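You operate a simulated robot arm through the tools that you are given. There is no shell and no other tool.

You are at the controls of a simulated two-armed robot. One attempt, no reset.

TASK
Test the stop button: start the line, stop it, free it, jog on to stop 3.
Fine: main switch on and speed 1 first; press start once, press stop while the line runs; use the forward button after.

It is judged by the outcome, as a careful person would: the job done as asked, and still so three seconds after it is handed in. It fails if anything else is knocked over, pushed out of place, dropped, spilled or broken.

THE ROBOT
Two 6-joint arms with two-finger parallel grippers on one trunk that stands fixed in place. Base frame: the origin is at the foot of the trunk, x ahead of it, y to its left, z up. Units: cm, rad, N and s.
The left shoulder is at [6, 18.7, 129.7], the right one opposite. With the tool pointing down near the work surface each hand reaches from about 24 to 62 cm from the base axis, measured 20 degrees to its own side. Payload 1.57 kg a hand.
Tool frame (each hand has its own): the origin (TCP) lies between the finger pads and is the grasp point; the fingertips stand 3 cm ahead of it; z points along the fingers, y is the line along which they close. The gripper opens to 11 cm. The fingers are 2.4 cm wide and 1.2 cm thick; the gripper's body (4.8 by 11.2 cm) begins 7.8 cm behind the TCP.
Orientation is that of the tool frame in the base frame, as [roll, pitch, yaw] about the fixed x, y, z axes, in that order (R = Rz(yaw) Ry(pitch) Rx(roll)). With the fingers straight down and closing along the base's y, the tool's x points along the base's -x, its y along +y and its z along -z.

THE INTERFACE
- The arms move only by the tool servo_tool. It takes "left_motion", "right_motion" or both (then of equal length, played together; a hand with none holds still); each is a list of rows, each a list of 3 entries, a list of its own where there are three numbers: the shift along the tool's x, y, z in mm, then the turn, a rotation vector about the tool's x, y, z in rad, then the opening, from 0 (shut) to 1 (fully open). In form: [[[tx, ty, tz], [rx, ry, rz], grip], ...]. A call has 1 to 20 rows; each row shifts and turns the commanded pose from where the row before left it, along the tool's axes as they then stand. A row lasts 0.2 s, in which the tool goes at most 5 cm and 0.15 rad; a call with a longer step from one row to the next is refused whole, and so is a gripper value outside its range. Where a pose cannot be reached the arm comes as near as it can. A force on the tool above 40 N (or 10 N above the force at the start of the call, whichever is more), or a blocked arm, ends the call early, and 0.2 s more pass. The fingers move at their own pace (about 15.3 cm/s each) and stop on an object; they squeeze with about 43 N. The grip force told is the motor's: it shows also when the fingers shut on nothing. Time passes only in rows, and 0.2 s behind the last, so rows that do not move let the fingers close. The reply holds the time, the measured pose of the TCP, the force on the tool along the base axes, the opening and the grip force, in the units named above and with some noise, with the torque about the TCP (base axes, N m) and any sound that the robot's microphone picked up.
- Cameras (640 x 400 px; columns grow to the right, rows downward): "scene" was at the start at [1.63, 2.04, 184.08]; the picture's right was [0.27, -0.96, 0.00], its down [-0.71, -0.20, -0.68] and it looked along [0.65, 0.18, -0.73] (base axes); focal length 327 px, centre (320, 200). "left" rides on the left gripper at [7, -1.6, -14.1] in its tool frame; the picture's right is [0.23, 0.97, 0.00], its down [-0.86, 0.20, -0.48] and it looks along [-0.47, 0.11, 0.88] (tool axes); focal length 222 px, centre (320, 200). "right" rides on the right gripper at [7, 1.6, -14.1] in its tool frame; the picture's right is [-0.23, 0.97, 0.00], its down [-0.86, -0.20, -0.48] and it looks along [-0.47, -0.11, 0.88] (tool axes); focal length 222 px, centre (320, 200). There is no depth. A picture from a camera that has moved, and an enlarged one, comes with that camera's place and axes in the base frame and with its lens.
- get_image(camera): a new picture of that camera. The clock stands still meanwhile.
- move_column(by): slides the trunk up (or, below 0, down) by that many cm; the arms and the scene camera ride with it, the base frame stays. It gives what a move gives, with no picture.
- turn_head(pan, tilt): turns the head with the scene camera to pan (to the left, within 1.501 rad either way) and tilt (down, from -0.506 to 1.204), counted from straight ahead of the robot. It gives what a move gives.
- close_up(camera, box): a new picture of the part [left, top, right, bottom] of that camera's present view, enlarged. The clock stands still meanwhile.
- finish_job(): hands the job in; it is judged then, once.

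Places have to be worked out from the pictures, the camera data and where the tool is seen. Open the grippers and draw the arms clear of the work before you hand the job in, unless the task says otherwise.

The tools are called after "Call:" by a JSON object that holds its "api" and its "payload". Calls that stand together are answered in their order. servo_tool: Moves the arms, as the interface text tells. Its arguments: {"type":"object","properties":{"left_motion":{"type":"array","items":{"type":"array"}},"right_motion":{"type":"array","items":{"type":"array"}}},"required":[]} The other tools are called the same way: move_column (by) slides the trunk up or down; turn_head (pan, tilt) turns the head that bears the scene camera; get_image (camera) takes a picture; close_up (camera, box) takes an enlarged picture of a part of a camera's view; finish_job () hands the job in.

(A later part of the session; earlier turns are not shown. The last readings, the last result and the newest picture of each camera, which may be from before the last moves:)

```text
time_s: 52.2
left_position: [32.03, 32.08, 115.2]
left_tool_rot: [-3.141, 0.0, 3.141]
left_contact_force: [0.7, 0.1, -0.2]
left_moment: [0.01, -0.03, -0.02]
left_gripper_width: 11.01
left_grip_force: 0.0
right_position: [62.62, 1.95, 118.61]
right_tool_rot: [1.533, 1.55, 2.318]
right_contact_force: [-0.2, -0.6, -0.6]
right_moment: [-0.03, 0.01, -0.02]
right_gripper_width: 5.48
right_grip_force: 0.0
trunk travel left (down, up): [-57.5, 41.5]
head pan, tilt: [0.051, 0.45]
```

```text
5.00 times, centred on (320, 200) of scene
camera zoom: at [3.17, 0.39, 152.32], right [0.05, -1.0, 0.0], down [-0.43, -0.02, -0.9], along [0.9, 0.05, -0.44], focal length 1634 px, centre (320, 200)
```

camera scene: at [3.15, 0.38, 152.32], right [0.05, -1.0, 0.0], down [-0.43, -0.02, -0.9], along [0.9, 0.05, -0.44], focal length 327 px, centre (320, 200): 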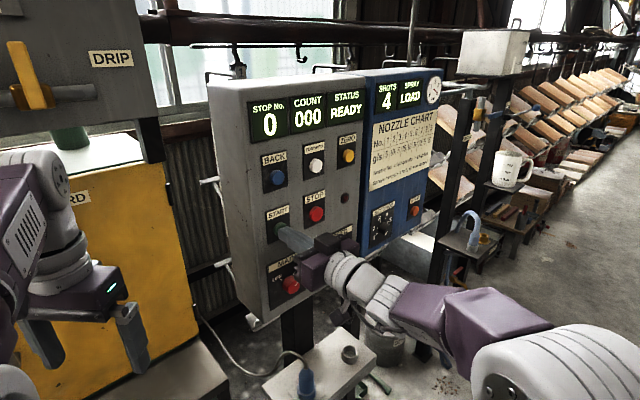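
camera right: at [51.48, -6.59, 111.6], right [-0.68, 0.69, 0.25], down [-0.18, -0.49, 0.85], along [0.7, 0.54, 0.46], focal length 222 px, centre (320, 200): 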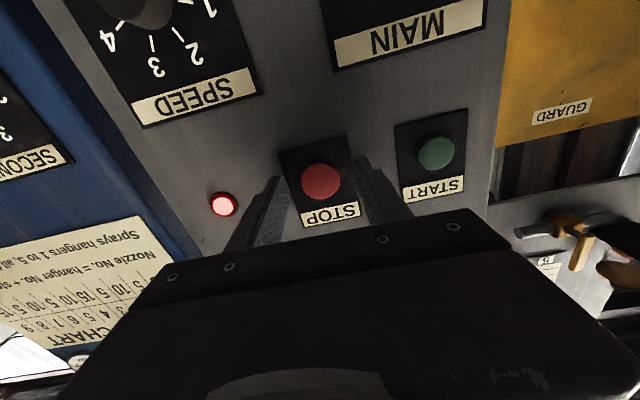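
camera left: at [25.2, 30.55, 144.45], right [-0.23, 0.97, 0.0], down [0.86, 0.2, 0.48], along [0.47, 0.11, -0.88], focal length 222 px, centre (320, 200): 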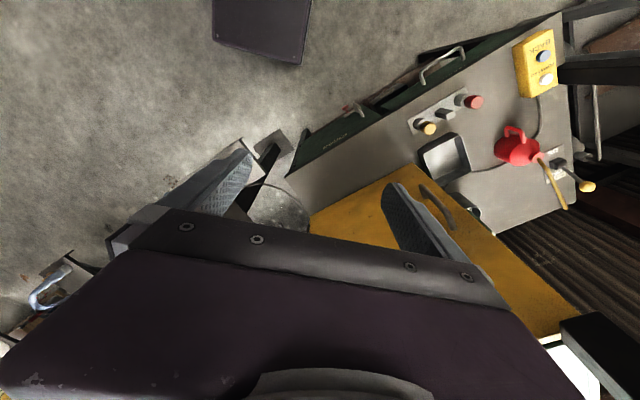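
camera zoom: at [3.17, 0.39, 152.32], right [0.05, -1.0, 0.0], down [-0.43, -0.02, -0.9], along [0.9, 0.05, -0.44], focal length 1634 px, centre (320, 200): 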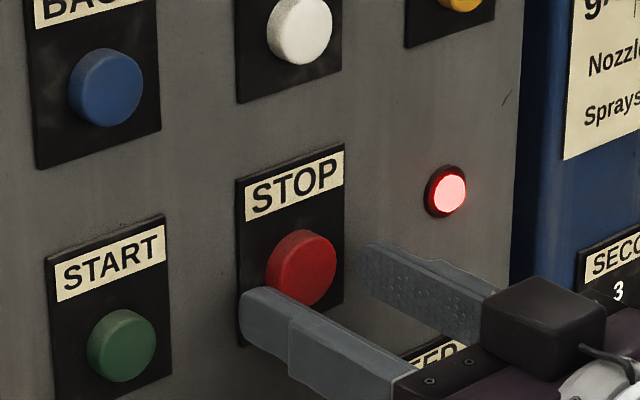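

The cap is centred between the fingers, tips near its front face. I creep 8 mm further in small steps, watching for the plate.

Call:
{"api": "servo_tool", "payload": {"right_motion": [[[0, 0, 3], [0, 0, 0], 0.5], [[0, 0, 3], [0, 0, 0], 0.5], [[0, 0, 2], [0, 0, 0], 0.5]]}}

Call:
{"api": "close_up", "payload": {"camera": "scene", "box": [270, 160, 370, 240]}}

```text
time_s: 53.0
left_position: [32.05, 32.18, 115.27]
left_tool_rot: [3.14, 0.0, -3.141]
left_contact_force: [-0.2, -0.8, 0.5]
left_moment: [0.03, 0.01, -0.03]
left_gripper_width: 10.98
left_grip_force: 0.0
right_position: [63.18, 2.68, 118.55]
right_tool_rot: [1.523, 1.55, 2.309]
right_contact_force: [1.0, -0.3, 0.4]
right_moment: [0.01, 0.01, 0.01]
right_gripper_width: 5.5
right_grip_force: 0.0
trunk travel left (down, up): [-57.5, 41.5]
head pan, tilt: [0.051, 0.45]
```

```text
5.00 times, centred on (320, 200) of scene
camera zoom: at [3.16, 0.38, 152.32], right [0.05, -1.0, 0.0], down [-0.43, -0.02, -0.9], along [0.9, 0.05, -0.44], focal length 1634 px, centre (320, 200)
```

zoom: 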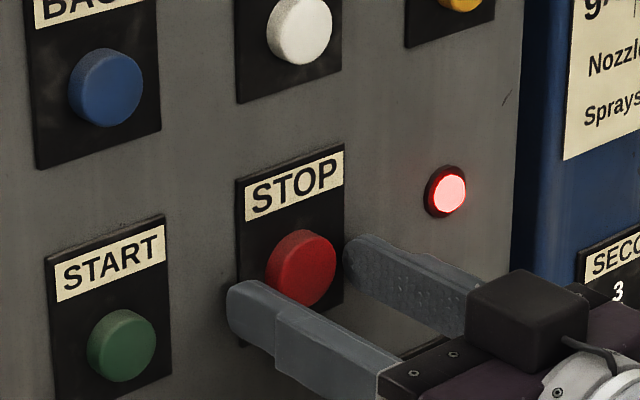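

Still no contact; tips are almost at the plate and overlap the cap. I close gently on it.

Call:
{"api": "servo_tool", "payload": {"right_motion": [[[0, -1.5, 0], [0, 0, 0], 0.4], [[0, 0, 0], [0, 0, 0], 0.3], [[0, 0, 0], [0, 0, 0], 0.2], [[0, 0, 0], [0, 0, 0], 0.15]]}}

Call:
{"api": "close_up", "payload": {"camera": "scene", "box": [200, 70, 460, 270]}}

```text
time_s: 54.0
left_position: [32.0, 32.24, 115.21]
left_tool_rot: [-3.141, -0.001, 3.141]
left_contact_force: [-0.1, 0.6, -0.2]
left_moment: [-0.01, 0.02, -0.02]
left_gripper_width: 11.01
left_grip_force: 0.1
right_position: [63.3, 2.6, 118.58]
right_tool_rot: [1.541, 1.55, 2.327]
right_contact_force: [-1.8, 1.7, -0.7]
right_moment: [0.04, 0.01, 0.09]
right_gripper_width: 3.22
right_grip_force: 40.4
trunk travel left (down, up): [-57.5, 41.5]
head pan, tilt: [0.051, 0.45]
```

```text
2.00 times, centred on (330, 170) of scene
camera zoom: at [3.11, 0.44, 152.32], right [0.05, -1.0, 0.0], down [-0.43, -0.02, -0.9], along [0.9, 0.05, -0.43], focal length 653 px, centre (300, 260)
```

zoom: 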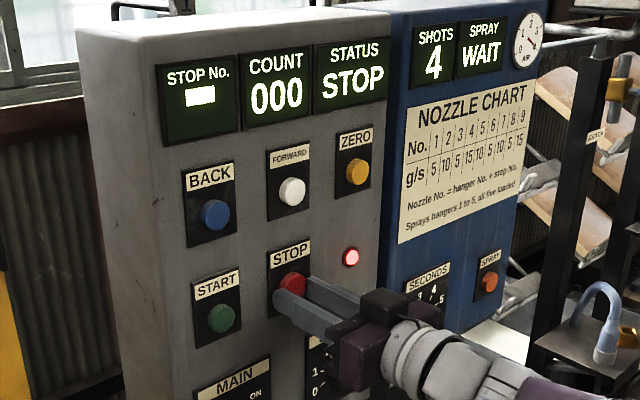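

The cap is held (3.2 cm). I pull gently outward in 2 mm steps and listen for a click.

Call:
{"api": "servo_tool", "payload": {"right_motion": [[[0, 0, -2], [0, 0, 0], 0.15], [[0, 0, -2], [0, 0, 0], 0.15], [[0, 0, -2], [0, 0, 0], 0.15]]}}

Call:
{"api": "close_up", "payload": {"camera": "scene", "box": [200, 70, 460, 270]}}

```text
time_s: 54.8
left_position: [32.15, 32.3, 115.09]
left_tool_rot: [-3.139, 0.0, -3.14]
left_contact_force: [0.3, 0.3, 0.1]
left_moment: [0.0, 0.01, 0.0]
left_gripper_width: 11.01
left_grip_force: 0.0
right_position: [63.07, 2.39, 118.66]
right_tool_rot: [1.532, 1.55, 2.32]
right_contact_force: [10.4, 10.8, 7.0]
right_moment: [0.18, -0.05, -0.04]
right_gripper_width: 3.19
right_grip_force: 39.9
trunk travel left (down, up): [-57.5, 41.5]
head pan, tilt: [0.051, 0.45]
```

```text
2.00 times, centred on (330, 170) of scene
camera zoom: at [3.37, 0.71, 152.32], right [0.05, -1.0, 0.0], down [-0.44, -0.02, -0.9], along [0.9, 0.05, -0.44], focal length 653 px, centre (300, 260)
```

zoom: 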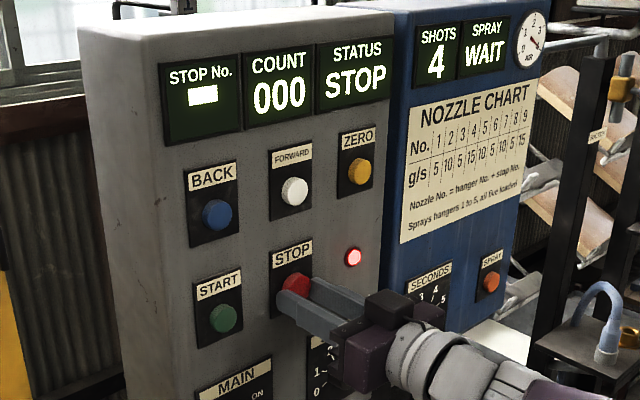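

16 N of pull moved it barely and gave no click, so I won't force it. I ease the pull off and try a clockwise twist instead.

Call:
{"api": "servo_tool", "payload": {"right_motion": [[[0, 0, 3], [0, 0, 0], 0.15], [[0, 0, 2], [0, 0, 0], 0.15], [[0, 0, 0], [0, 0, 0.1], 0.15], [[0, 0, 0], [0, 0, 0.1], 0.15], [[0, 0, 0], [0, 0, 0.1], 0.15]]}}

Call:
{"api": "close_up", "payload": {"camera": "scene", "box": [200, 70, 460, 270]}}

```text
time_s: 56.0
left_position: [31.93, 32.29, 115.21]
left_tool_rot: [-3.139, -0.001, 3.141]
left_contact_force: [0.5, -0.2, -0.6]
left_moment: [0.01, 0.02, 0.0]
left_gripper_width: 11.0
left_grip_force: 0.1
right_position: [63.17, 2.47, 118.45]
right_tool_rot: [1.574, 1.25, 2.363]
right_contact_force: [-3.3, 4.5, -1.9]
right_moment: [-0.73, -0.45, 0.19]
right_gripper_width: 3.15
right_grip_force: 40.6
trunk travel left (down, up): [-57.5, 41.5]
head pan, tilt: [0.051, 0.45]
```

```text
2.00 times, centred on (330, 170) of scene
camera zoom: at [3.05, 0.55, 152.31], right [0.05, -1.0, 0.0], down [-0.43, -0.02, -0.9], along [0.9, 0.05, -0.43], focal length 653 px, centre (300, 260)
```

zoom: 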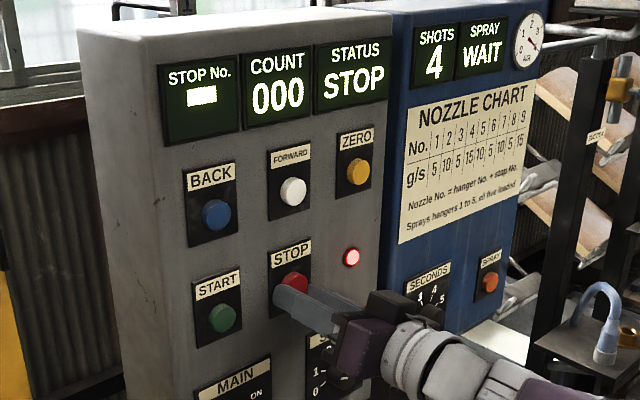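

The twist only builds torque (~0.8 N·m, likely slipping) with no click, so it isn't a twist release. I turn back and pull a bit harder, still moderate.

Call:
{"api": "servo_tool", "payload": {"right_motion": [[[0, 0, 0], [0, 0, -0.1], 0.15], [[0, 0, 0], [0, 0, -0.1], 0.15], [[0, 0, 0], [0, 0, -0.1], 0.15], [[0, 0, -3], [0, 0, 0], 0.15], [[0, 0, -3], [0, 0, 0], 0.15], [[0, 0, -2], [0, 0, 0], 0.15], [[0, 0, -2], [0, 0, 0], 0.15]]}}

Call:
{"api": "close_up", "payload": {"camera": "scene", "box": [200, 70, 460, 270]}}

```text
time_s: 57.6
left_position: [32.36, 32.51, 115.08]
left_tool_rot: [-3.138, -0.003, -3.14]
left_contact_force: [-0.2, -0.5, -0.7]
left_moment: [-0.01, -0.01, 0.0]
left_gripper_width: 11.0
left_grip_force: 0.1
right_position: [62.89, 2.2, 118.63]
right_tool_rot: [1.511, 1.551, 2.296]
right_contact_force: [24.2, 16.3, 18.9]
right_moment: [0.2, -0.22, -0.09]
right_gripper_width: 3.18
right_grip_force: 40.3
trunk travel left (down, up): [-57.5, 41.5]
head pan, tilt: [0.051, 0.45]
```

```text
2.00 times, centred on (330, 170) of scene
camera zoom: at [3.61, 0.91, 152.33], right [0.05, -1.0, 0.0], down [-0.44, -0.03, -0.9], along [0.9, 0.04, -0.44], focal length 653 px, centre (300, 260)
```

zoom: 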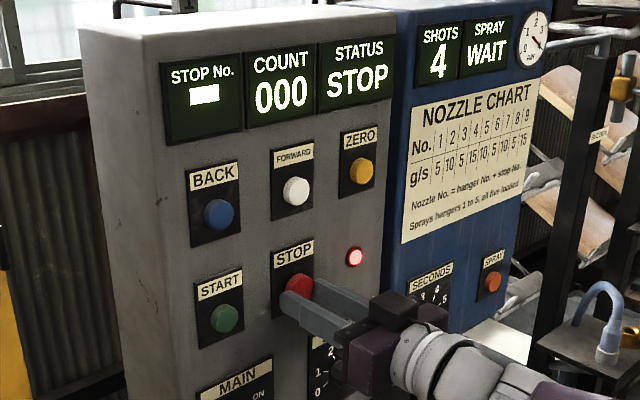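

Nearly 30 N of pull does nothing either, so the latch must be a push-push type. I ease the pull off, release the cap and back out.

Call:
{"api": "servo_tool", "payload": {"right_motion": [[[0, 0, 4], [0, 0, 0], 0.15], [[0, 0, 5], [0, 0, 0], 0.15], [[0, 0, 0], [0, 0, 0], 0.35], [[0, 0, 0], [0, 0, 0], 0.5], [[0, 0, 0], [0, 0, 0], 0.5], [[0, 0, -15], [0, 0, 0], 0.5], [[0, 0, -20], [0, 0, 0], 0.3], [[0, 0, -10], [0, 0, 0], 0.0], [[0, 0, 0], [0, 0, 0], 0.0]]}}

Call:
{"api": "get_image", "payload": {"camera": "right"}}

Call:
{"api": "close_up", "payload": {"camera": "scene", "box": [200, 70, 460, 270]}}

Call:
{"api": "close_up", "payload": {"camera": "scene", "box": [270, 160, 370, 240]}}

```text
time_s: 59.6
left_position: [32.04, 32.2, 115.23]
left_tool_rot: [-3.141, 0.0, 3.141]
left_contact_force: [0.4, 0.0, 0.1]
left_moment: [0.04, -0.03, 0.01]
left_gripper_width: 11.0
left_grip_force: 0.1
right_position: [60.1, -0.77, 118.51]
right_tool_rot: [1.53, 1.55, 2.315]
right_contact_force: [-0.1, 0.3, -0.2]
right_moment: [-0.01, 0.0, 0.01]
right_gripper_width: 0.0
right_grip_force: 21.6
trunk travel left (down, up): [-57.5, 41.5]
head pan, tilt: [0.051, 0.45]
```

```text
taken
camera right: at [48.82, -9.49, 111.54], right [-0.69, 0.68, 0.25], down [-0.18, -0.49, 0.85], along [0.7, 0.54, 0.46], focal length 222 px, centre (320, 200)
```

right: 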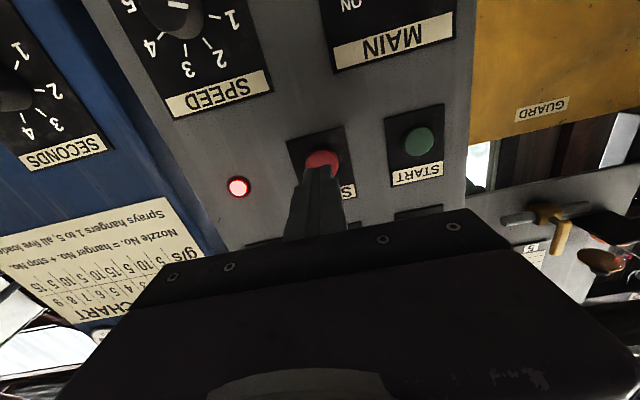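

```text
2.00 times, centred on (330, 170) of scene
camera zoom: at [3.17, 0.39, 152.32], right [0.05, -1.0, 0.0], down [-0.43, -0.02, -0.9], along [0.9, 0.05, -0.44], focal length 653 px, centre (300, 260)
```

zoom: 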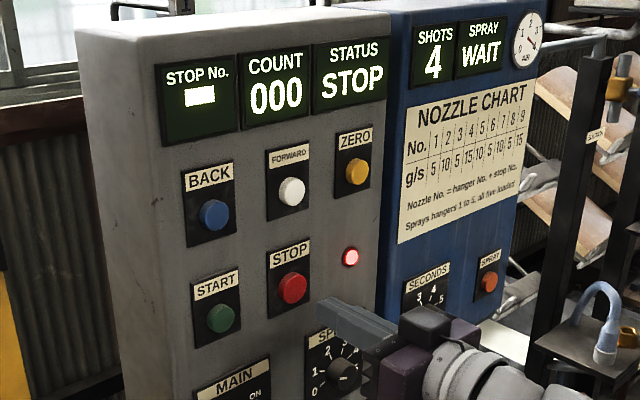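

```text
5.00 times, centred on (320, 200) of scene
camera zoom: at [3.17, 0.39, 152.32], right [0.05, -1.0, 0.0], down [-0.43, -0.02, -0.9], along [0.9, 0.05, -0.44], focal length 1634 px, centre (320, 200)
```

zoom: 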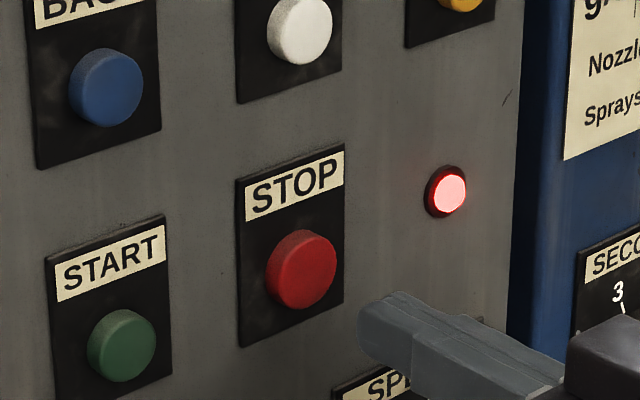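

STOP is still latched, so I press it a second time straight on, in small steps at the end.

Call:
{"api": "servo_tool", "payload": {"right_motion": [[[-2, 0, 20], [0, 0, 0], 0.0], [[0, 0, 12], [0, 0, 0], 0.0], [[0, 0, 5], [0, 0, 0], 0.0], [[0, 0, 4], [0, 0, 0], 0.0], [[0, 0, 3], [0, 0, 0], 0.0]]}}

Call:
{"api": "close_up", "payload": {"camera": "scene", "box": [200, 70, 460, 270]}}

```text
time_s: 60.8
left_position: [31.99, 32.09, 115.25]
left_tool_rot: [3.141, -0.001, 3.141]
left_contact_force: [-0.4, 0.4, 1.1]
left_moment: [-0.02, 0.0, 0.06]
left_gripper_width: 10.98
left_grip_force: 0.1
right_position: [63.11, 2.15, 118.79]
right_tool_rot: [1.516, 1.548, 2.302]
right_contact_force: [-3.6, -2.5, -0.4]
right_moment: [0.02, 0.0, -0.01]
right_gripper_width: 0.01
right_grip_force: 21.5
trunk travel left (down, up): [-57.5, 41.5]
head pan, tilt: [0.051, 0.45]
heard: click
```

```text
2.00 times, centred on (330, 170) of scene
camera zoom: at [3.07, 0.31, 152.32], right [0.05, -1.0, 0.0], down [-0.43, -0.02, -0.9], along [0.9, 0.05, -0.43], focal length 653 px, centre (300, 260)
```

zoom: 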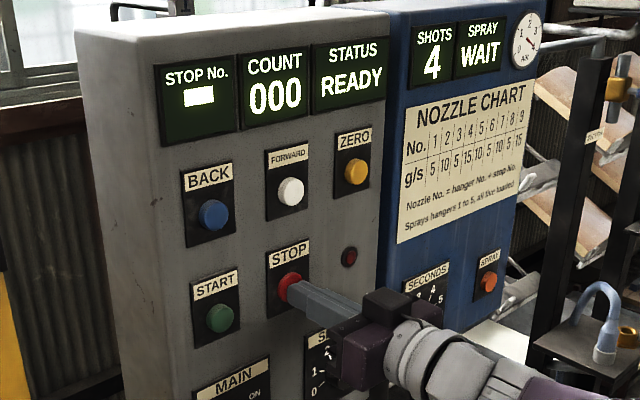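

The second press freed it: click, STATUS READY, lamp off. I back off 3 cm and rise 11 cm to face the white FORWARD button.

Call:
{"api": "servo_tool", "payload": {"right_motion": [[[0, 0, -15], [0, 0, 0], 0.0], [[0, 0, -20], [0, 0, 0], 0.0], [[-22, 0, 0], [0, 0, 0], 0.0], [[-22, 0, 0], [0, 0, 0], 0.0], [[-22, 0, 0], [0, 0, 0], 0.0], [[-22, 0, 0], [0, 0, 0], 0.0], [[-22, 0, 0], [0, 0, 0], 0.0]]}}

Call:
{"api": "get_image", "payload": {"camera": "right"}}

Call:
{"api": "get_image", "payload": {"camera": "scene"}}

Call:
{"api": "close_up", "payload": {"camera": "scene", "box": [200, 70, 460, 270]}}

```text
time_s: 62.4
left_position: [32.07, 32.16, 115.19]
left_tool_rot: [3.141, 0.001, -3.141]
left_contact_force: [-0.5, -0.1, 0.5]
left_moment: [-0.04, -0.01, -0.01]
left_gripper_width: 11.02
left_grip_force: 0.1
right_position: [60.81, -0.47, 129.75]
right_tool_rot: [1.516, 1.548, 2.301]
right_contact_force: [0.3, -0.3, -0.4]
right_moment: [-0.02, -0.01, -0.01]
right_gripper_width: 0.0
right_grip_force: 21.2
trunk travel left (down, up): [-57.5, 41.5]
head pan, tilt: [0.051, 0.45]
```

```text
taken
camera right: at [49.55, -9.1, 122.83], right [-0.69, 0.68, 0.25], down [-0.18, -0.49, 0.85], along [0.7, 0.54, 0.46], focal length 222 px, centre (320, 200)
```

right: 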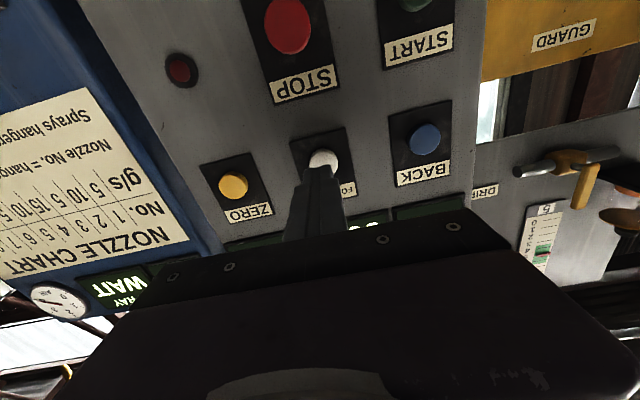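

```text
taken
camera scene: at [3.12, 0.37, 152.32], right [0.05, -1.0, 0.0], down [-0.43, -0.02, -0.9], along [0.9, 0.05, -0.43], focal length 327 px, centre (320, 200)
```

scene: 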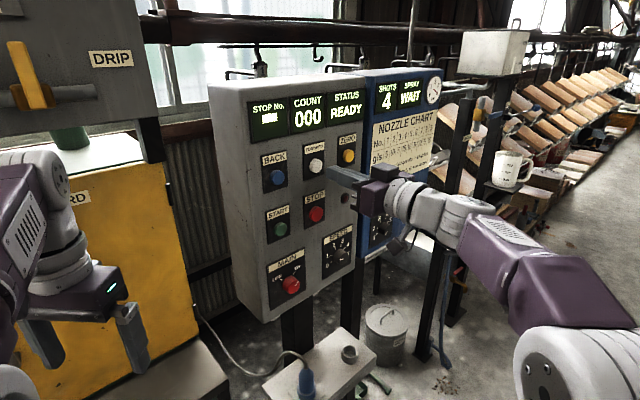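

```text
2.00 times, centred on (330, 170) of scene
camera zoom: at [3.12, 0.37, 152.32], right [0.05, -1.0, 0.0], down [-0.43, -0.02, -0.9], along [0.9, 0.05, -0.43], focal length 653 px, centre (300, 260)
```

zoom: 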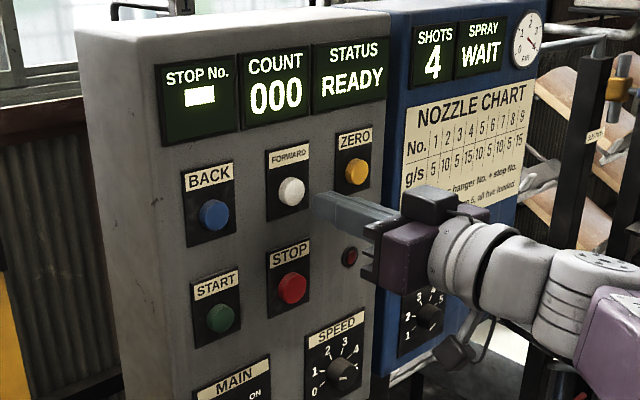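

FORWARD is lined up with the fingertips, ~3 cm away. I approach and press in small steps, then read the display.

Call:
{"api": "servo_tool", "payload": {"right_motion": [[[0, 0, 15], [0, 0, 0], 0.0], [[0, 0, 13], [0, 0, 0], 0.0], [[0, 0, 4], [0, 0, 0], 0.0], [[0, 0, 2], [0, 0, 0], 0.0], [[0, 0, 2], [0, 0, 0], 0.0]]}}

Call:
{"api": "close_up", "payload": {"camera": "scene", "box": [200, 70, 460, 270]}}

```text
time_s: 63.6
left_position: [32.05, 32.1, 115.2]
left_tool_rot: [3.141, -0.001, 3.141]
left_contact_force: [0.3, -0.7, -0.7]
left_moment: [0.02, -0.01, 0.02]
left_gripper_width: 11.01
left_grip_force: 0.0
right_position: [63.22, 2.07, 129.71]
right_tool_rot: [1.521, 1.549, 2.306]
right_contact_force: [-3.8, -3.0, -2.3]
right_moment: [-0.07, 0.02, 0.04]
right_gripper_width: 0.0
right_grip_force: 21.2
trunk travel left (down, up): [-57.5, 41.5]
head pan, tilt: [0.051, 0.45]
heard: click
```

```text
2.00 times, centred on (330, 170) of scene
camera zoom: at [3.05, 0.26, 152.32], right [0.05, -1.0, 0.0], down [-0.43, -0.02, -0.9], along [0.9, 0.05, -0.43], focal length 653 px, centre (300, 260)
```

zoom: 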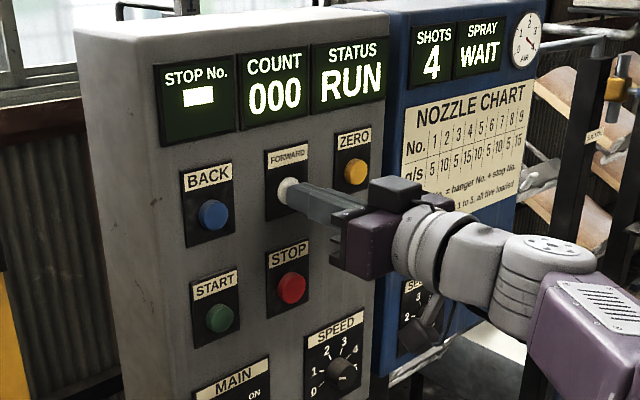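

STATUS shows RUN while FORWARD is held. I keep holding briefly and watch the STOP No. display.

Call:
{"api": "servo_tool", "payload": {"right_motion": [[[0, 0, 0], [0, 0, 0], 0.0], [[0, 0, 0], [0, 0, 0], 0.0], [[0, 0, 0], [0, 0, 0], 0.0]]}}

Call:
{"api": "close_up", "payload": {"camera": "scene", "box": [200, 70, 460, 270]}}

```text
time_s: 64.4
left_position: [31.98, 32.03, 115.23]
left_tool_rot: [-3.141, -0.001, 3.141]
left_contact_force: [0.3, 0.4, 1.0]
left_moment: [0.0, -0.01, 0.0]
left_gripper_width: 11.0
left_grip_force: 0.1
right_position: [63.3, 1.97, 129.77]
right_tool_rot: [1.501, 1.547, 2.287]
right_contact_force: [-4.3, -2.7, -2.6]
right_moment: [-0.07, 0.05, 0.02]
right_gripper_width: 0.05
right_grip_force: 21.5
trunk travel left (down, up): [-57.5, 41.5]
head pan, tilt: [0.051, 0.45]
```

```text
2.00 times, centred on (330, 170) of scene
camera zoom: at [3.07, 0.27, 152.32], right [0.05, -1.0, 0.0], down [-0.43, -0.02, -0.9], along [0.9, 0.05, -0.43], focal length 653 px, centre (300, 260)
```

zoom: 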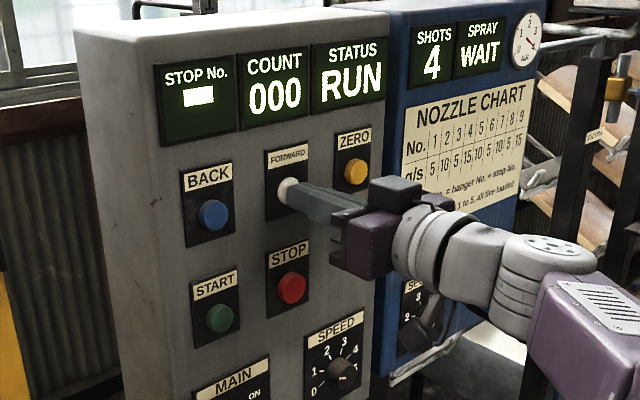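

Still between stops. I keep holding in short spells.

Call:
{"api": "servo_tool", "payload": {"right_motion": [[[0, 0, 0], [0, 0, 0], 0.0], [[0, 0, 0], [0, 0, 0], 0.0], [[0, 0, 0], [0, 0, 0], 0.0], [[0, 0, 0], [0, 0, 0], 0.0]]}}

Call:
{"api": "close_up", "payload": {"camera": "scene", "box": [200, 70, 460, 270]}}

```text
time_s: 65.4
left_position: [31.95, 32.0, 115.29]
left_tool_rot: [-3.141, -0.001, -3.14]
left_contact_force: [0.2, -0.2, -1.0]
left_moment: [0.0, -0.03, -0.01]
left_gripper_width: 10.99
left_grip_force: 0.1
right_position: [63.27, 2.06, 129.79]
right_tool_rot: [1.485, 1.547, 2.27]
right_contact_force: [-3.9, -3.4, -1.8]
right_moment: [-0.08, 0.03, 0.02]
right_gripper_width: 0.01
right_grip_force: 21.1
trunk travel left (down, up): [-57.5, 41.5]
head pan, tilt: [0.051, 0.45]
```

```text
2.00 times, centred on (330, 170) of scene
camera zoom: at [3.07, 0.26, 152.32], right [0.05, -1.0, 0.0], down [-0.43, -0.02, -0.9], along [0.9, 0.05, -0.43], focal length 653 px, centre (300, 260)
```

zoom: 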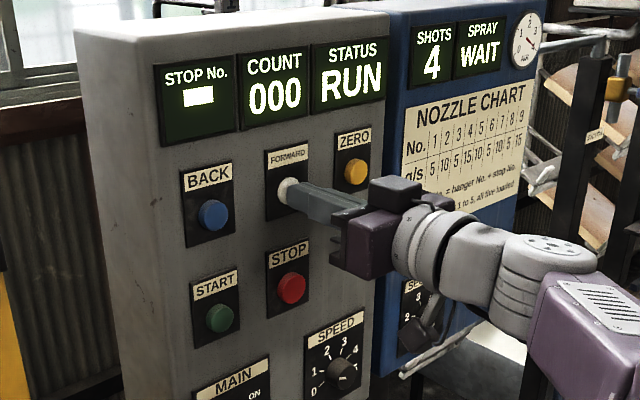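

The hooks on the line are moving leftwards; display still between stops. I hold on.

Call:
{"api": "servo_tool", "payload": {"right_motion": [[[0, 0, 0], [0, 0, 0], 0.0], [[0, 0, 0], [0, 0, 0], 0.0], [[0, 0, 0], [0, 0, 0], 0.0], [[0, 0, 0], [0, 0, 0], 0.0]]}}

Call:
{"api": "get_image", "payload": {"camera": "scene"}}

```text
time_s: 66.4
left_position: [31.92, 32.06, 115.21]
left_tool_rot: [3.141, 0.0, -3.141]
left_contact_force: [-0.2, -0.1, 0.2]
left_moment: [0.0, 0.02, -0.02]
left_gripper_width: 11.0
left_grip_force: 0.0
right_position: [63.32, 2.02, 129.68]
right_tool_rot: [1.482, 1.548, 2.267]
right_contact_force: [-2.4, -3.7, -0.8]
right_moment: [0.0, -0.01, -0.03]
right_gripper_width: 0.0
right_grip_force: 20.8
trunk travel left (down, up): [-57.5, 41.5]
head pan, tilt: [0.051, 0.45]
```

```text
taken
camera scene: at [3.07, 0.26, 152.32], right [0.05, -1.0, 0.0], down [-0.43, -0.02, -0.9], along [0.9, 0.05, -0.43], focal length 327 px, centre (320, 200)
```

scene: 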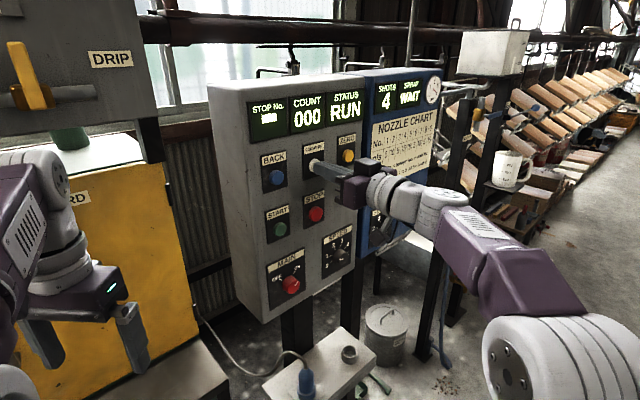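

Still RUN between stops; I keep holding.

Call:
{"api": "servo_tool", "payload": {"right_motion": [[[0, 0, 0], [0, 0, 0], 0.0], [[0, 0, 0], [0, 0, 0], 0.0], [[0, 0, 0], [0, 0, 0], 0.0], [[0, 0, 0], [0, 0, 0], 0.0]]}}

Call:
{"api": "get_image", "payload": {"camera": "scene"}}

```text
time_s: 67.4
left_position: [32.06, 32.1, 115.27]
left_tool_rot: [3.14, 0.0, 3.141]
left_contact_force: [-0.2, 0.0, -0.1]
left_moment: [0.01, -0.03, 0.02]
left_gripper_width: 11.01
left_grip_force: 0.0
right_position: [63.24, 2.17, 129.77]
right_tool_rot: [1.48, 1.548, 2.264]
right_contact_force: [-3.6, -3.9, -0.7]
right_moment: [0.02, 0.01, -0.01]
right_gripper_width: 0.0
right_grip_force: 21.4
trunk travel left (down, up): [-57.5, 41.5]
head pan, tilt: [0.051, 0.45]
```

```text
taken
camera scene: at [3.06, 0.25, 152.32], right [0.05, -1.0, 0.0], down [-0.43, -0.02, -0.9], along [0.9, 0.05, -0.43], focal length 327 px, centre (320, 200)
```

scene: 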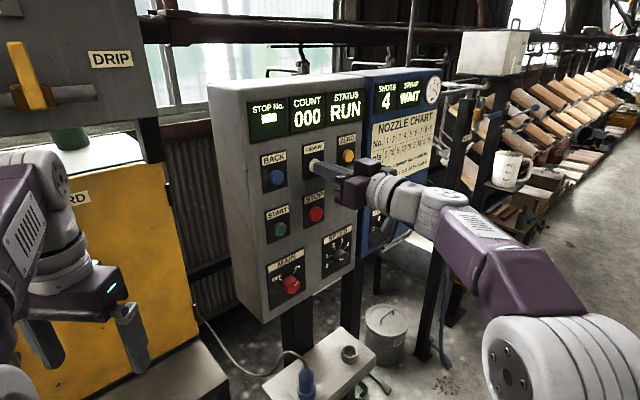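

The hooks drift right at perhaps 10 px/s. I continue holding.

Call:
{"api": "servo_tool", "payload": {"right_motion": [[[0, 0, 0], [0, 0, 0], 0.0], [[0, 0, 0], [0, 0, 0], 0.0], [[0, 0, 0], [0, 0, 0], 0.0], [[0, 0, 0], [0, 0, 0], 0.0]]}}

Call:
{"api": "get_image", "payload": {"camera": "scene"}}

```text
time_s: 68.4
left_position: [31.92, 32.19, 115.27]
left_tool_rot: [3.14, 0.0, -3.142]
left_contact_force: [0.7, 0.0, -0.1]
left_moment: [-0.01, 0.0, 0.0]
left_gripper_width: 11.02
left_grip_force: 0.0
right_position: [63.27, 2.0, 129.81]
right_tool_rot: [1.48, 1.548, 2.265]
right_contact_force: [-2.9, -4.0, -0.4]
right_moment: [-0.01, -0.01, -0.01]
right_gripper_width: 0.0
right_grip_force: 21.5
trunk travel left (down, up): [-57.5, 41.5]
head pan, tilt: [0.051, 0.45]
```

```text
taken
camera scene: at [3.06, 0.25, 152.32], right [0.05, -1.0, 0.0], down [-0.43, -0.02, -0.9], along [0.9, 0.05, -0.43], focal length 327 px, centre (320, 200)
```

scene: 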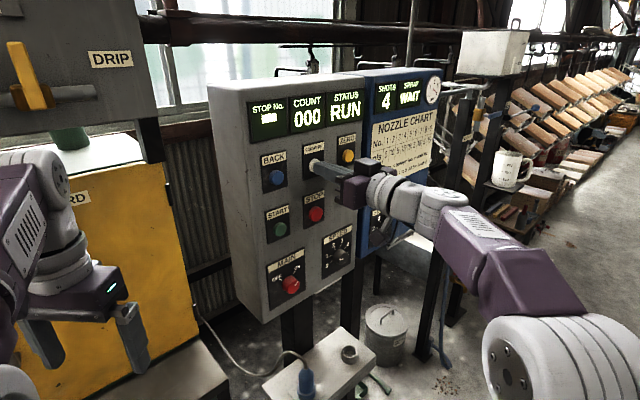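

Hook moves ~10 px/s; no stop number yet. I continue holding in 1 s spells.

Call:
{"api": "servo_tool", "payload": {"right_motion": [[[0, 0, 0], [0, 0, 0], 0.0], [[0, 0, 0], [0, 0, 0], 0.0], [[0, 0, 0], [0, 0, 0], 0.0], [[0, 0, 0], [0, 0, 0], 0.0]]}}

Call:
{"api": "get_image", "payload": {"camera": "scene"}}

```text
time_s: 69.4
left_position: [32.0, 32.02, 115.3]
left_tool_rot: [3.139, 0.001, -3.141]
left_contact_force: [0.6, -0.8, -0.2]
left_moment: [0.01, -0.01, -0.02]
left_gripper_width: 11.01
left_grip_force: 0.1
right_position: [63.34, 2.11, 129.72]
right_tool_rot: [1.481, 1.549, 2.267]
right_contact_force: [-3.0, -3.7, 0.4]
right_moment: [-0.02, -0.03, -0.01]
right_gripper_width: 0.0
right_grip_force: 21.2
trunk travel left (down, up): [-57.5, 41.5]
head pan, tilt: [0.051, 0.45]
```

```text
taken
camera scene: at [3.06, 0.25, 152.32], right [0.05, -1.0, 0.0], down [-0.43, -0.02, -0.9], along [0.9, 0.05, -0.43], focal length 327 px, centre (320, 200)
```

scene: 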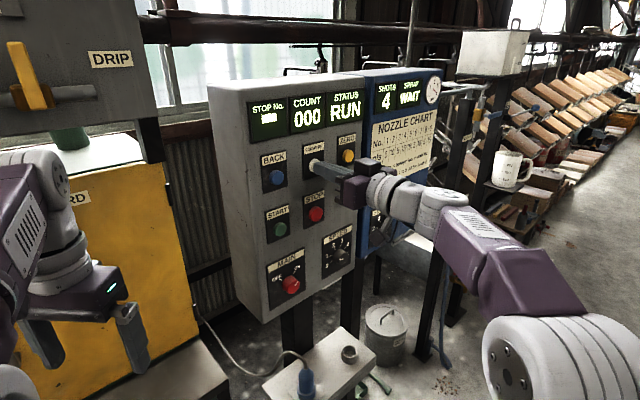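

The hanger pitch looks like ~50-60 cm with the line going ~4 cm/s, so a stop may take 13-15 s. I keep holding with checks.

Call:
{"api": "servo_tool", "payload": {"right_motion": [[[0, 0, 0], [0, 0, 0], 0.0], [[0, 0, 0], [0, 0, 0], 0.0], [[0, 0, 0], [0, 0, 0], 0.0], [[0, 0, 0], [0, 0, 0], 0.0], [[0, 0, 0], [0, 0, 0], 0.0]]}}

Call:
{"api": "close_up", "payload": {"camera": "scene", "box": [200, 40, 460, 200]}}

```text
time_s: 70.6
left_position: [31.98, 32.03, 115.27]
left_tool_rot: [3.14, 0.0, 3.141]
left_contact_force: [0.4, 0.3, -1.2]
left_moment: [0.0, 0.02, 0.02]
left_gripper_width: 10.99
left_grip_force: 0.0
right_position: [63.33, 1.94, 129.73]
right_tool_rot: [1.482, 1.549, 2.267]
right_contact_force: [-1.7, -3.3, 1.0]
right_moment: [0.01, -0.02, 0.0]
right_gripper_width: 0.0
right_grip_force: 21.6
trunk travel left (down, up): [-57.5, 41.5]
head pan, tilt: [0.051, 0.45]
```

```text
2.46 times, centred on (330, 120) of scene
camera zoom: at [3.06, 0.25, 152.32], right [0.05, -1.0, 0.0], down [-0.43, -0.02, -0.9], along [0.9, 0.05, -0.43], focal length 804 px, centre (295, 397)
```

zoom: 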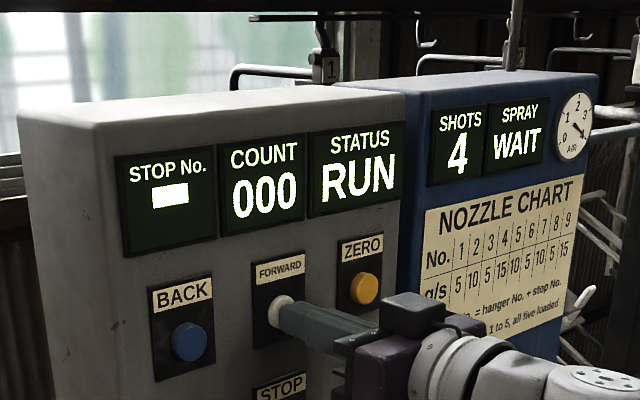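

Still RUN; contact force is easing to ~3.5 N so I push 1 mm more and continue holding.

Call:
{"api": "servo_tool", "payload": {"right_motion": [[[0, 0, 1], [0, 0, 0], 0.0], [[0, 0, 0], [0, 0, 0], 0.0], [[0, 0, 0], [0, 0, 0], 0.0], [[0, 0, 0], [0, 0, 0], 0.0]]}}

Call:
{"api": "close_up", "payload": {"camera": "scene", "box": [200, 40, 460, 200]}}

```text
time_s: 71.6
left_position: [31.96, 32.1, 115.27]
left_tool_rot: [3.141, 0.001, 3.141]
left_contact_force: [0.3, 0.4, 0.3]
left_moment: [0.0, 0.02, 0.0]
left_gripper_width: 11.01
left_grip_force: 0.1
right_position: [63.37, 2.1, 129.77]
right_tool_rot: [1.487, 1.548, 2.274]
right_contact_force: [-5.9, -4.5, -1.7]
right_moment: [-0.06, 0.05, 0.02]
right_gripper_width: 0.0
right_grip_force: 21.4
trunk travel left (down, up): [-57.5, 41.5]
head pan, tilt: [0.051, 0.45]
```

```text
2.46 times, centred on (330, 120) of scene
camera zoom: at [3.01, 0.21, 152.32], right [0.05, -1.0, 0.0], down [-0.43, -0.02, -0.9], along [0.9, 0.05, -0.43], focal length 804 px, centre (295, 397)
```

zoom: 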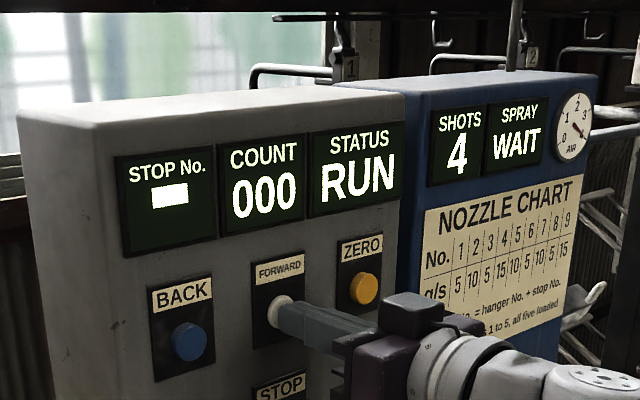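

Hanger 1 keeps moving right towards where hanger 2 was. I hold further.

Call:
{"api": "servo_tool", "payload": {"right_motion": [[[0, 0, 0], [0, 0, 0], 0.0], [[0, 0, 0], [0, 0, 0], 0.0], [[0, 0, 0], [0, 0, 0], 0.0], [[0, 0, 0], [0, 0, 0], 0.0]]}}

Call:
{"api": "close_up", "payload": {"camera": "scene", "box": [200, 20, 460, 180]}}

```text
time_s: 72.6
left_position: [31.93, 32.01, 115.3]
left_tool_rot: [3.14, 0.002, -3.141]
left_contact_force: [1.0, 0.5, 0.3]
left_moment: [-0.03, -0.01, 0.04]
left_gripper_width: 11.0
left_grip_force: 0.1
right_position: [63.29, 2.14, 129.77]
right_tool_rot: [1.473, 1.548, 2.26]
right_contact_force: [-6.2, -4.9, -3.1]
right_moment: [-0.07, 0.08, 0.0]
right_gripper_width: 0.0
right_grip_force: 21.0
trunk travel left (down, up): [-57.5, 41.5]
head pan, tilt: [0.051, 0.45]
```

```text
2.46 times, centred on (330, 100) of scene
camera zoom: at [3.02, 0.22, 152.32], right [0.05, -1.0, 0.0], down [-0.43, -0.02, -0.9], along [0.9, 0.05, -0.43], focal length 804 px, centre (295, 446)
```

zoom: 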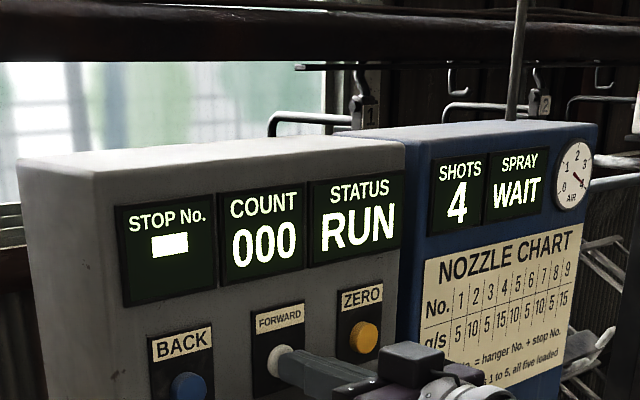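

Still between stops; holding on.

Call:
{"api": "servo_tool", "payload": {"right_motion": [[[0, 0, 0], [0, 0, 0], 0.0], [[0, 0, 0], [0, 0, 0], 0.0], [[0, 0, 0], [0, 0, 0], 0.0], [[0, 0, 0], [0, 0, 0], 0.0]]}}

Call:
{"api": "close_up", "payload": {"camera": "scene", "box": [200, 20, 460, 180]}}

```text
time_s: 73.6
left_position: [32.0, 31.92, 115.24]
left_tool_rot: [3.139, 0.002, -3.142]
left_contact_force: [1.1, -0.2, -0.2]
left_moment: [0.0, 0.0, -0.01]
left_gripper_width: 10.99
left_grip_force: 0.1
right_position: [63.38, 2.12, 129.79]
right_tool_rot: [1.462, 1.547, 2.247]
right_contact_force: [-5.0, -4.8, -2.2]
right_moment: [-0.07, 0.04, 0.04]
right_gripper_width: 0.0
right_grip_force: 21.0
trunk travel left (down, up): [-57.5, 41.5]
head pan, tilt: [0.051, 0.45]
```

```text
2.46 times, centred on (330, 100) of scene
camera zoom: at [3.02, 0.21, 152.32], right [0.05, -1.0, 0.0], down [-0.43, -0.02, -0.9], along [0.9, 0.05, -0.43], focal length 804 px, centre (295, 446)
```

zoom: 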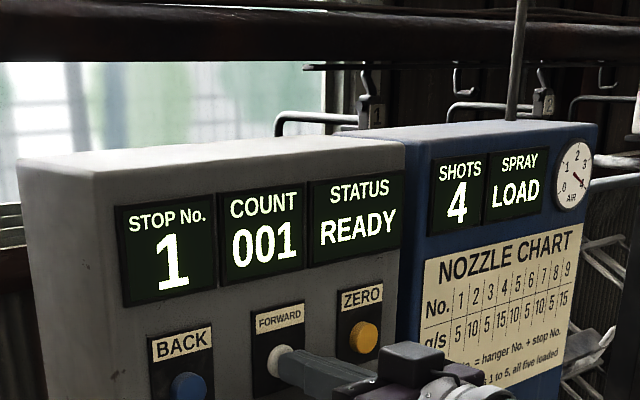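

The line halted by itself at stop 1 (STOP No. 1, COUNT 001, READY) with the button still held. I release the button and press it again for the next stop.

Call:
{"api": "servo_tool", "payload": {"right_motion": [[[0, 0, -15], [0, 0, 0], 0.0], [[0, 0, 0], [0, 0, 0], 0.0], [[0, 0, 0], [0, 0, 0], 0.0]]}}

Call:
{"api": "close_up", "payload": {"camera": "scene", "box": [200, 40, 460, 200]}}

```text
time_s: 74.4
left_position: [32.12, 32.15, 115.31]
left_tool_rot: [3.14, -0.001, 3.141]
left_contact_force: [0.2, 0.6, 0.3]
left_moment: [0.0, 0.03, -0.02]
left_gripper_width: 11.01
left_grip_force: 0.1
right_position: [62.49, 1.29, 129.75]
right_tool_rot: [1.531, 1.549, 2.32]
right_contact_force: [-0.2, 0.3, -0.4]
right_moment: [-0.02, 0.01, 0.01]
right_gripper_width: 0.0
right_grip_force: 21.4
trunk travel left (down, up): [-57.5, 41.5]
head pan, tilt: [0.051, 0.45]
```

```text
2.46 times, centred on (330, 120) of scene
camera zoom: at [3.18, 0.4, 152.32], right [0.05, -1.0, 0.0], down [-0.43, -0.02, -0.9], along [0.9, 0.05, -0.44], focal length 804 px, centre (295, 397)
```

zoom: 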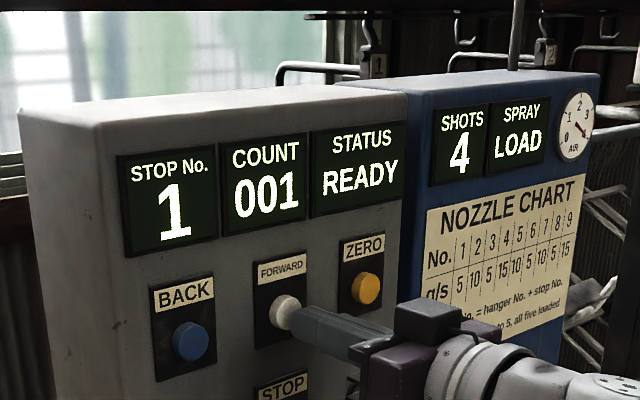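

The line rests at stop 1. I press FORWARD again and hold.

Call:
{"api": "servo_tool", "payload": {"right_motion": [[[0, 0, 8], [0, 0, 0], 0.0], [[0, 0, 5], [0, 0, 0], 0.0], [[0, 0, 2], [0, 0, 0], 0.0], [[0, 0, 0], [0, 0, 0], 0.0]]}}

Call:
{"api": "close_up", "payload": {"camera": "scene", "box": [200, 40, 460, 200]}}

```text
time_s: 75.4
left_position: [31.89, 31.96, 115.23]
left_tool_rot: [3.139, 0.003, 3.142]
left_contact_force: [0.1, 0.0, -0.2]
left_moment: [-0.01, -0.01, -0.02]
left_gripper_width: 10.97
left_grip_force: 0.0
right_position: [63.5, 2.16, 129.86]
right_tool_rot: [1.515, 1.55, 2.299]
right_contact_force: [-6.3, -4.7, -4.0]
right_moment: [-0.08, 0.13, -0.02]
right_gripper_width: 0.0
right_grip_force: 20.9
trunk travel left (down, up): [-57.5, 41.5]
head pan, tilt: [0.051, 0.45]
heard: click
```

```text
2.46 times, centred on (330, 120) of scene
camera zoom: at [2.99, 0.23, 152.32], right [0.05, -1.0, 0.0], down [-0.43, -0.02, -0.9], along [0.9, 0.05, -0.43], focal length 804 px, centre (295, 397)
```

zoom: 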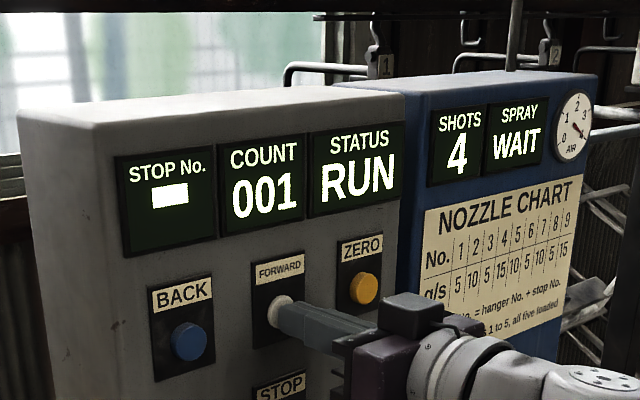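

Running again. The first trip took about 12 s in all, and it halts by itself, so I hold for longer spells.

Call:
{"api": "servo_tool", "payload": {"right_motion": [[[0, 0, 0], [0, 0, 0], 0.0], [[0, 0, 0], [0, 0, 0], 0.0], [[0, 0, 0], [0, 0, 0], 0.0], [[0, 0, 0], [0, 0, 0], 0.0], [[0, 0, 0], [0, 0, 0], 0.0], [[0, 0, 0], [0, 0, 0], 0.0], [[0, 0, 0], [0, 0, 0], 0.0], [[0, 0, 0], [0, 0, 0], 0.0], [[0, 0, 0], [0, 0, 0], 0.0], [[0, 0, 0], [0, 0, 0], 0.0], [[0, 0, 0], [0, 0, 0], 0.0], [[0, 0, 0], [0, 0, 0], 0.0], [[0, 0, 0], [0, 0, 0], 0.0], [[0, 0, 0], [0, 0, 0], 0.0], [[0, 0, 0], [0, 0, 0], 0.0], [[0, 0, 0], [0, 0, 0], 0.0], [[0, 0, 0], [0, 0, 0], 0.0], [[0, 0, 0], [0, 0, 0], 0.0], [[0, 0, 0], [0, 0, 0], 0.0], [[0, 0, 0], [0, 0, 0], 0.0]]}}

Call:
{"api": "close_up", "payload": {"camera": "scene", "box": [200, 40, 460, 200]}}

```text
time_s: 79.6
left_position: [31.99, 32.09, 115.33]
left_tool_rot: [3.141, 0.003, 3.141]
left_contact_force: [0.2, 0.2, 0.4]
left_moment: [0.01, -0.01, 0.0]
left_gripper_width: 10.97
left_grip_force: 0.1
right_position: [63.38, 2.12, 129.82]
right_tool_rot: [1.449, 1.549, 2.235]
right_contact_force: [-3.7, -5.8, 1.6]
right_moment: [0.06, 0.02, -0.04]
right_gripper_width: 0.01
right_grip_force: 21.7
trunk travel left (down, up): [-57.5, 41.5]
head pan, tilt: [0.051, 0.45]
```

```text
2.46 times, centred on (330, 120) of scene
camera zoom: at [3.0, 0.19, 152.32], right [0.05, -1.0, 0.0], down [-0.43, -0.02, -0.9], along [0.9, 0.05, -0.43], focal length 804 px, centre (295, 397)
```

zoom: 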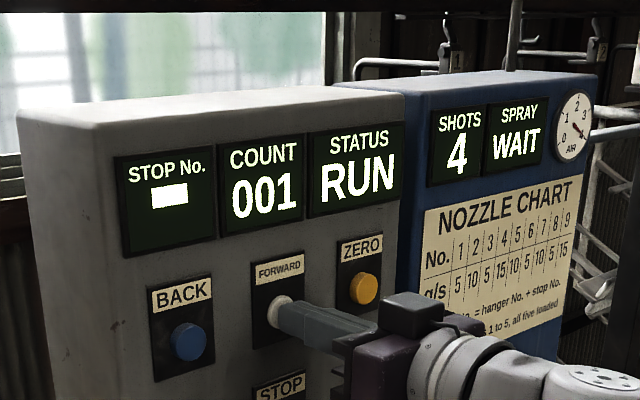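

Hanger 1 has advanced further; still RUN. I keep holding.

Call:
{"api": "servo_tool", "payload": {"right_motion": [[[0, 0, 0], [0, 0, 0], 0.0], [[0, 0, 0], [0, 0, 0], 0.0], [[0, 0, 0], [0, 0, 0], 0.0], [[0, 0, 0], [0, 0, 0], 0.0], [[0, 0, 0], [0, 0, 0], 0.0], [[0, 0, 0], [0, 0, 0], 0.0], [[0, 0, 0], [0, 0, 0], 0.0], [[0, 0, 0], [0, 0, 0], 0.0], [[0, 0, 0], [0, 0, 0], 0.0], [[0, 0, 0], [0, 0, 0], 0.0], [[0, 0, 0], [0, 0, 0], 0.0], [[0, 0, 0], [0, 0, 0], 0.0], [[0, 0, 0], [0, 0, 0], 0.0], [[0, 0, 0], [0, 0, 0], 0.0], [[0, 0, 0], [0, 0, 0], 0.0], [[0, 0, 0], [0, 0, 0], 0.0]]}}

Call:
{"api": "close_up", "payload": {"camera": "scene", "box": [200, 40, 460, 200]}}

```text
time_s: 83.0
left_position: [32.1, 31.96, 115.26]
left_tool_rot: [3.141, 0.002, -3.141]
left_contact_force: [-0.6, -0.5, 0.7]
left_moment: [-0.02, 0.0, -0.01]
left_gripper_width: 11.01
left_grip_force: 0.1
right_position: [63.38, 2.13, 129.86]
right_tool_rot: [1.457, 1.547, 2.245]
right_contact_force: [-4.0, -4.8, 1.8]
right_moment: [0.06, 0.03, -0.01]
right_gripper_width: 0.02
right_grip_force: 20.8
trunk travel left (down, up): [-57.5, 41.5]
head pan, tilt: [0.051, 0.45]
```

```text
2.46 times, centred on (330, 120) of scene
camera zoom: at [3.0, 0.2, 152.32], right [0.05, -1.0, 0.0], down [-0.43, -0.02, -0.9], along [0.9, 0.05, -0.43], focal length 804 px, centre (295, 397)
```

zoom: 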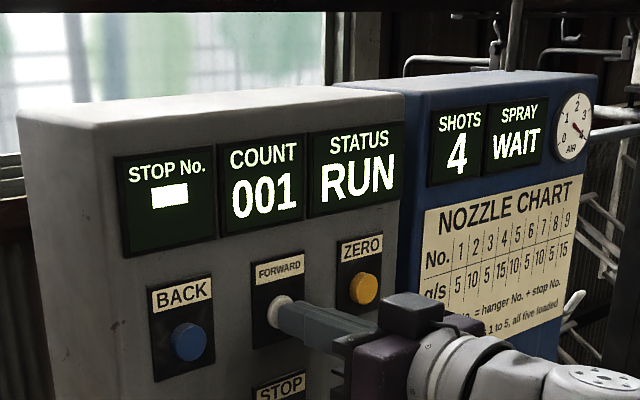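

Still running at 83 s; stop 2 should come near 86-87 s. I hold in shorter spells now.

Call:
{"api": "servo_tool", "payload": {"right_motion": [[[0, 0, 0], [0, 0, 0], 0.0], [[0, 0, 0], [0, 0, 0], 0.0], [[0, 0, 0], [0, 0, 0], 0.0], [[0, 0, 0], [0, 0, 0], 0.0], [[0, 0, 0], [0, 0, 0], 0.0], [[0, 0, 0], [0, 0, 0], 0.0], [[0, 0, 0], [0, 0, 0], 0.0], [[0, 0, 0], [0, 0, 0], 0.0], [[0, 0, 0], [0, 0, 0], 0.0], [[0, 0, 0], [0, 0, 0], 0.0], [[0, 0, 0], [0, 0, 0], 0.0], [[0, 0, 0], [0, 0, 0], 0.0], [[0, 0, 0], [0, 0, 0], 0.0], [[0, 0, 0], [0, 0, 0], 0.0]]}}

Call:
{"api": "close_up", "payload": {"camera": "scene", "box": [200, 40, 460, 200]}}

```text
time_s: 86.0
left_position: [31.98, 32.02, 115.27]
left_tool_rot: [3.14, 0.002, -3.141]
left_contact_force: [-0.8, 0.3, -0.6]
left_moment: [-0.03, 0.02, -0.01]
left_gripper_width: 11.02
left_grip_force: 0.1
right_position: [63.41, 2.09, 129.75]
right_tool_rot: [1.46, 1.549, 2.249]
right_contact_force: [-5.3, -5.2, 0.9]
right_moment: [0.01, -0.01, 0.02]
right_gripper_width: 0.0
right_grip_force: 21.4
trunk travel left (down, up): [-57.5, 41.5]
head pan, tilt: [0.051, 0.45]
```

```text
2.46 times, centred on (330, 120) of scene
camera zoom: at [3.0, 0.2, 152.32], right [0.05, -1.0, 0.0], down [-0.43, -0.02, -0.9], along [0.9, 0.05, -0.43], focal length 804 px, centre (295, 397)
```

zoom: 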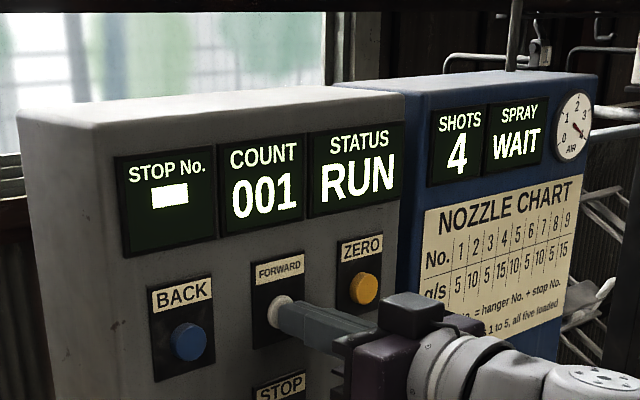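

Hanger 1 is almost where hanger 2 stood at stop 1. I hold another second and check.

Call:
{"api": "servo_tool", "payload": {"right_motion": [[[0, 0, 0], [0, 0, 0], 0.0], [[0, 0, 0], [0, 0, 0], 0.0], [[0, 0, 0], [0, 0, 0], 0.0], [[0, 0, 0], [0, 0, 0], 0.0], [[0, 0, 0], [0, 0, 0], 0.0]]}}

Call:
{"api": "close_up", "payload": {"camera": "scene", "box": [200, 40, 460, 200]}}

```text
time_s: 87.2
left_position: [31.87, 32.04, 115.33]
left_tool_rot: [3.139, 0.001, -3.141]
left_contact_force: [-0.1, -0.2, 0.3]
left_moment: [0.01, -0.02, -0.01]
left_gripper_width: 11.03
left_grip_force: 0.1
right_position: [63.38, 2.2, 129.78]
right_tool_rot: [1.459, 1.551, 2.248]
right_contact_force: [-5.2, -5.5, -0.4]
right_moment: [0.01, 0.0, 0.0]
right_gripper_width: 0.0
right_grip_force: 21.4
trunk travel left (down, up): [-57.5, 41.5]
head pan, tilt: [0.051, 0.45]
```

```text
2.46 times, centred on (330, 120) of scene
camera zoom: at [3.0, 0.21, 152.32], right [0.05, -1.0, 0.0], down [-0.43, -0.02, -0.9], along [0.9, 0.05, -0.43], focal length 804 px, centre (295, 397)
```

zoom: 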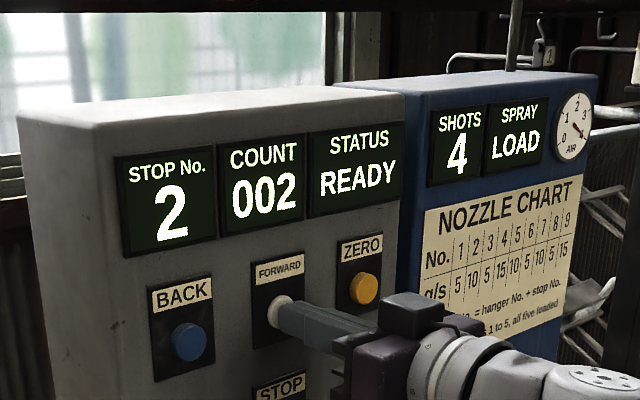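

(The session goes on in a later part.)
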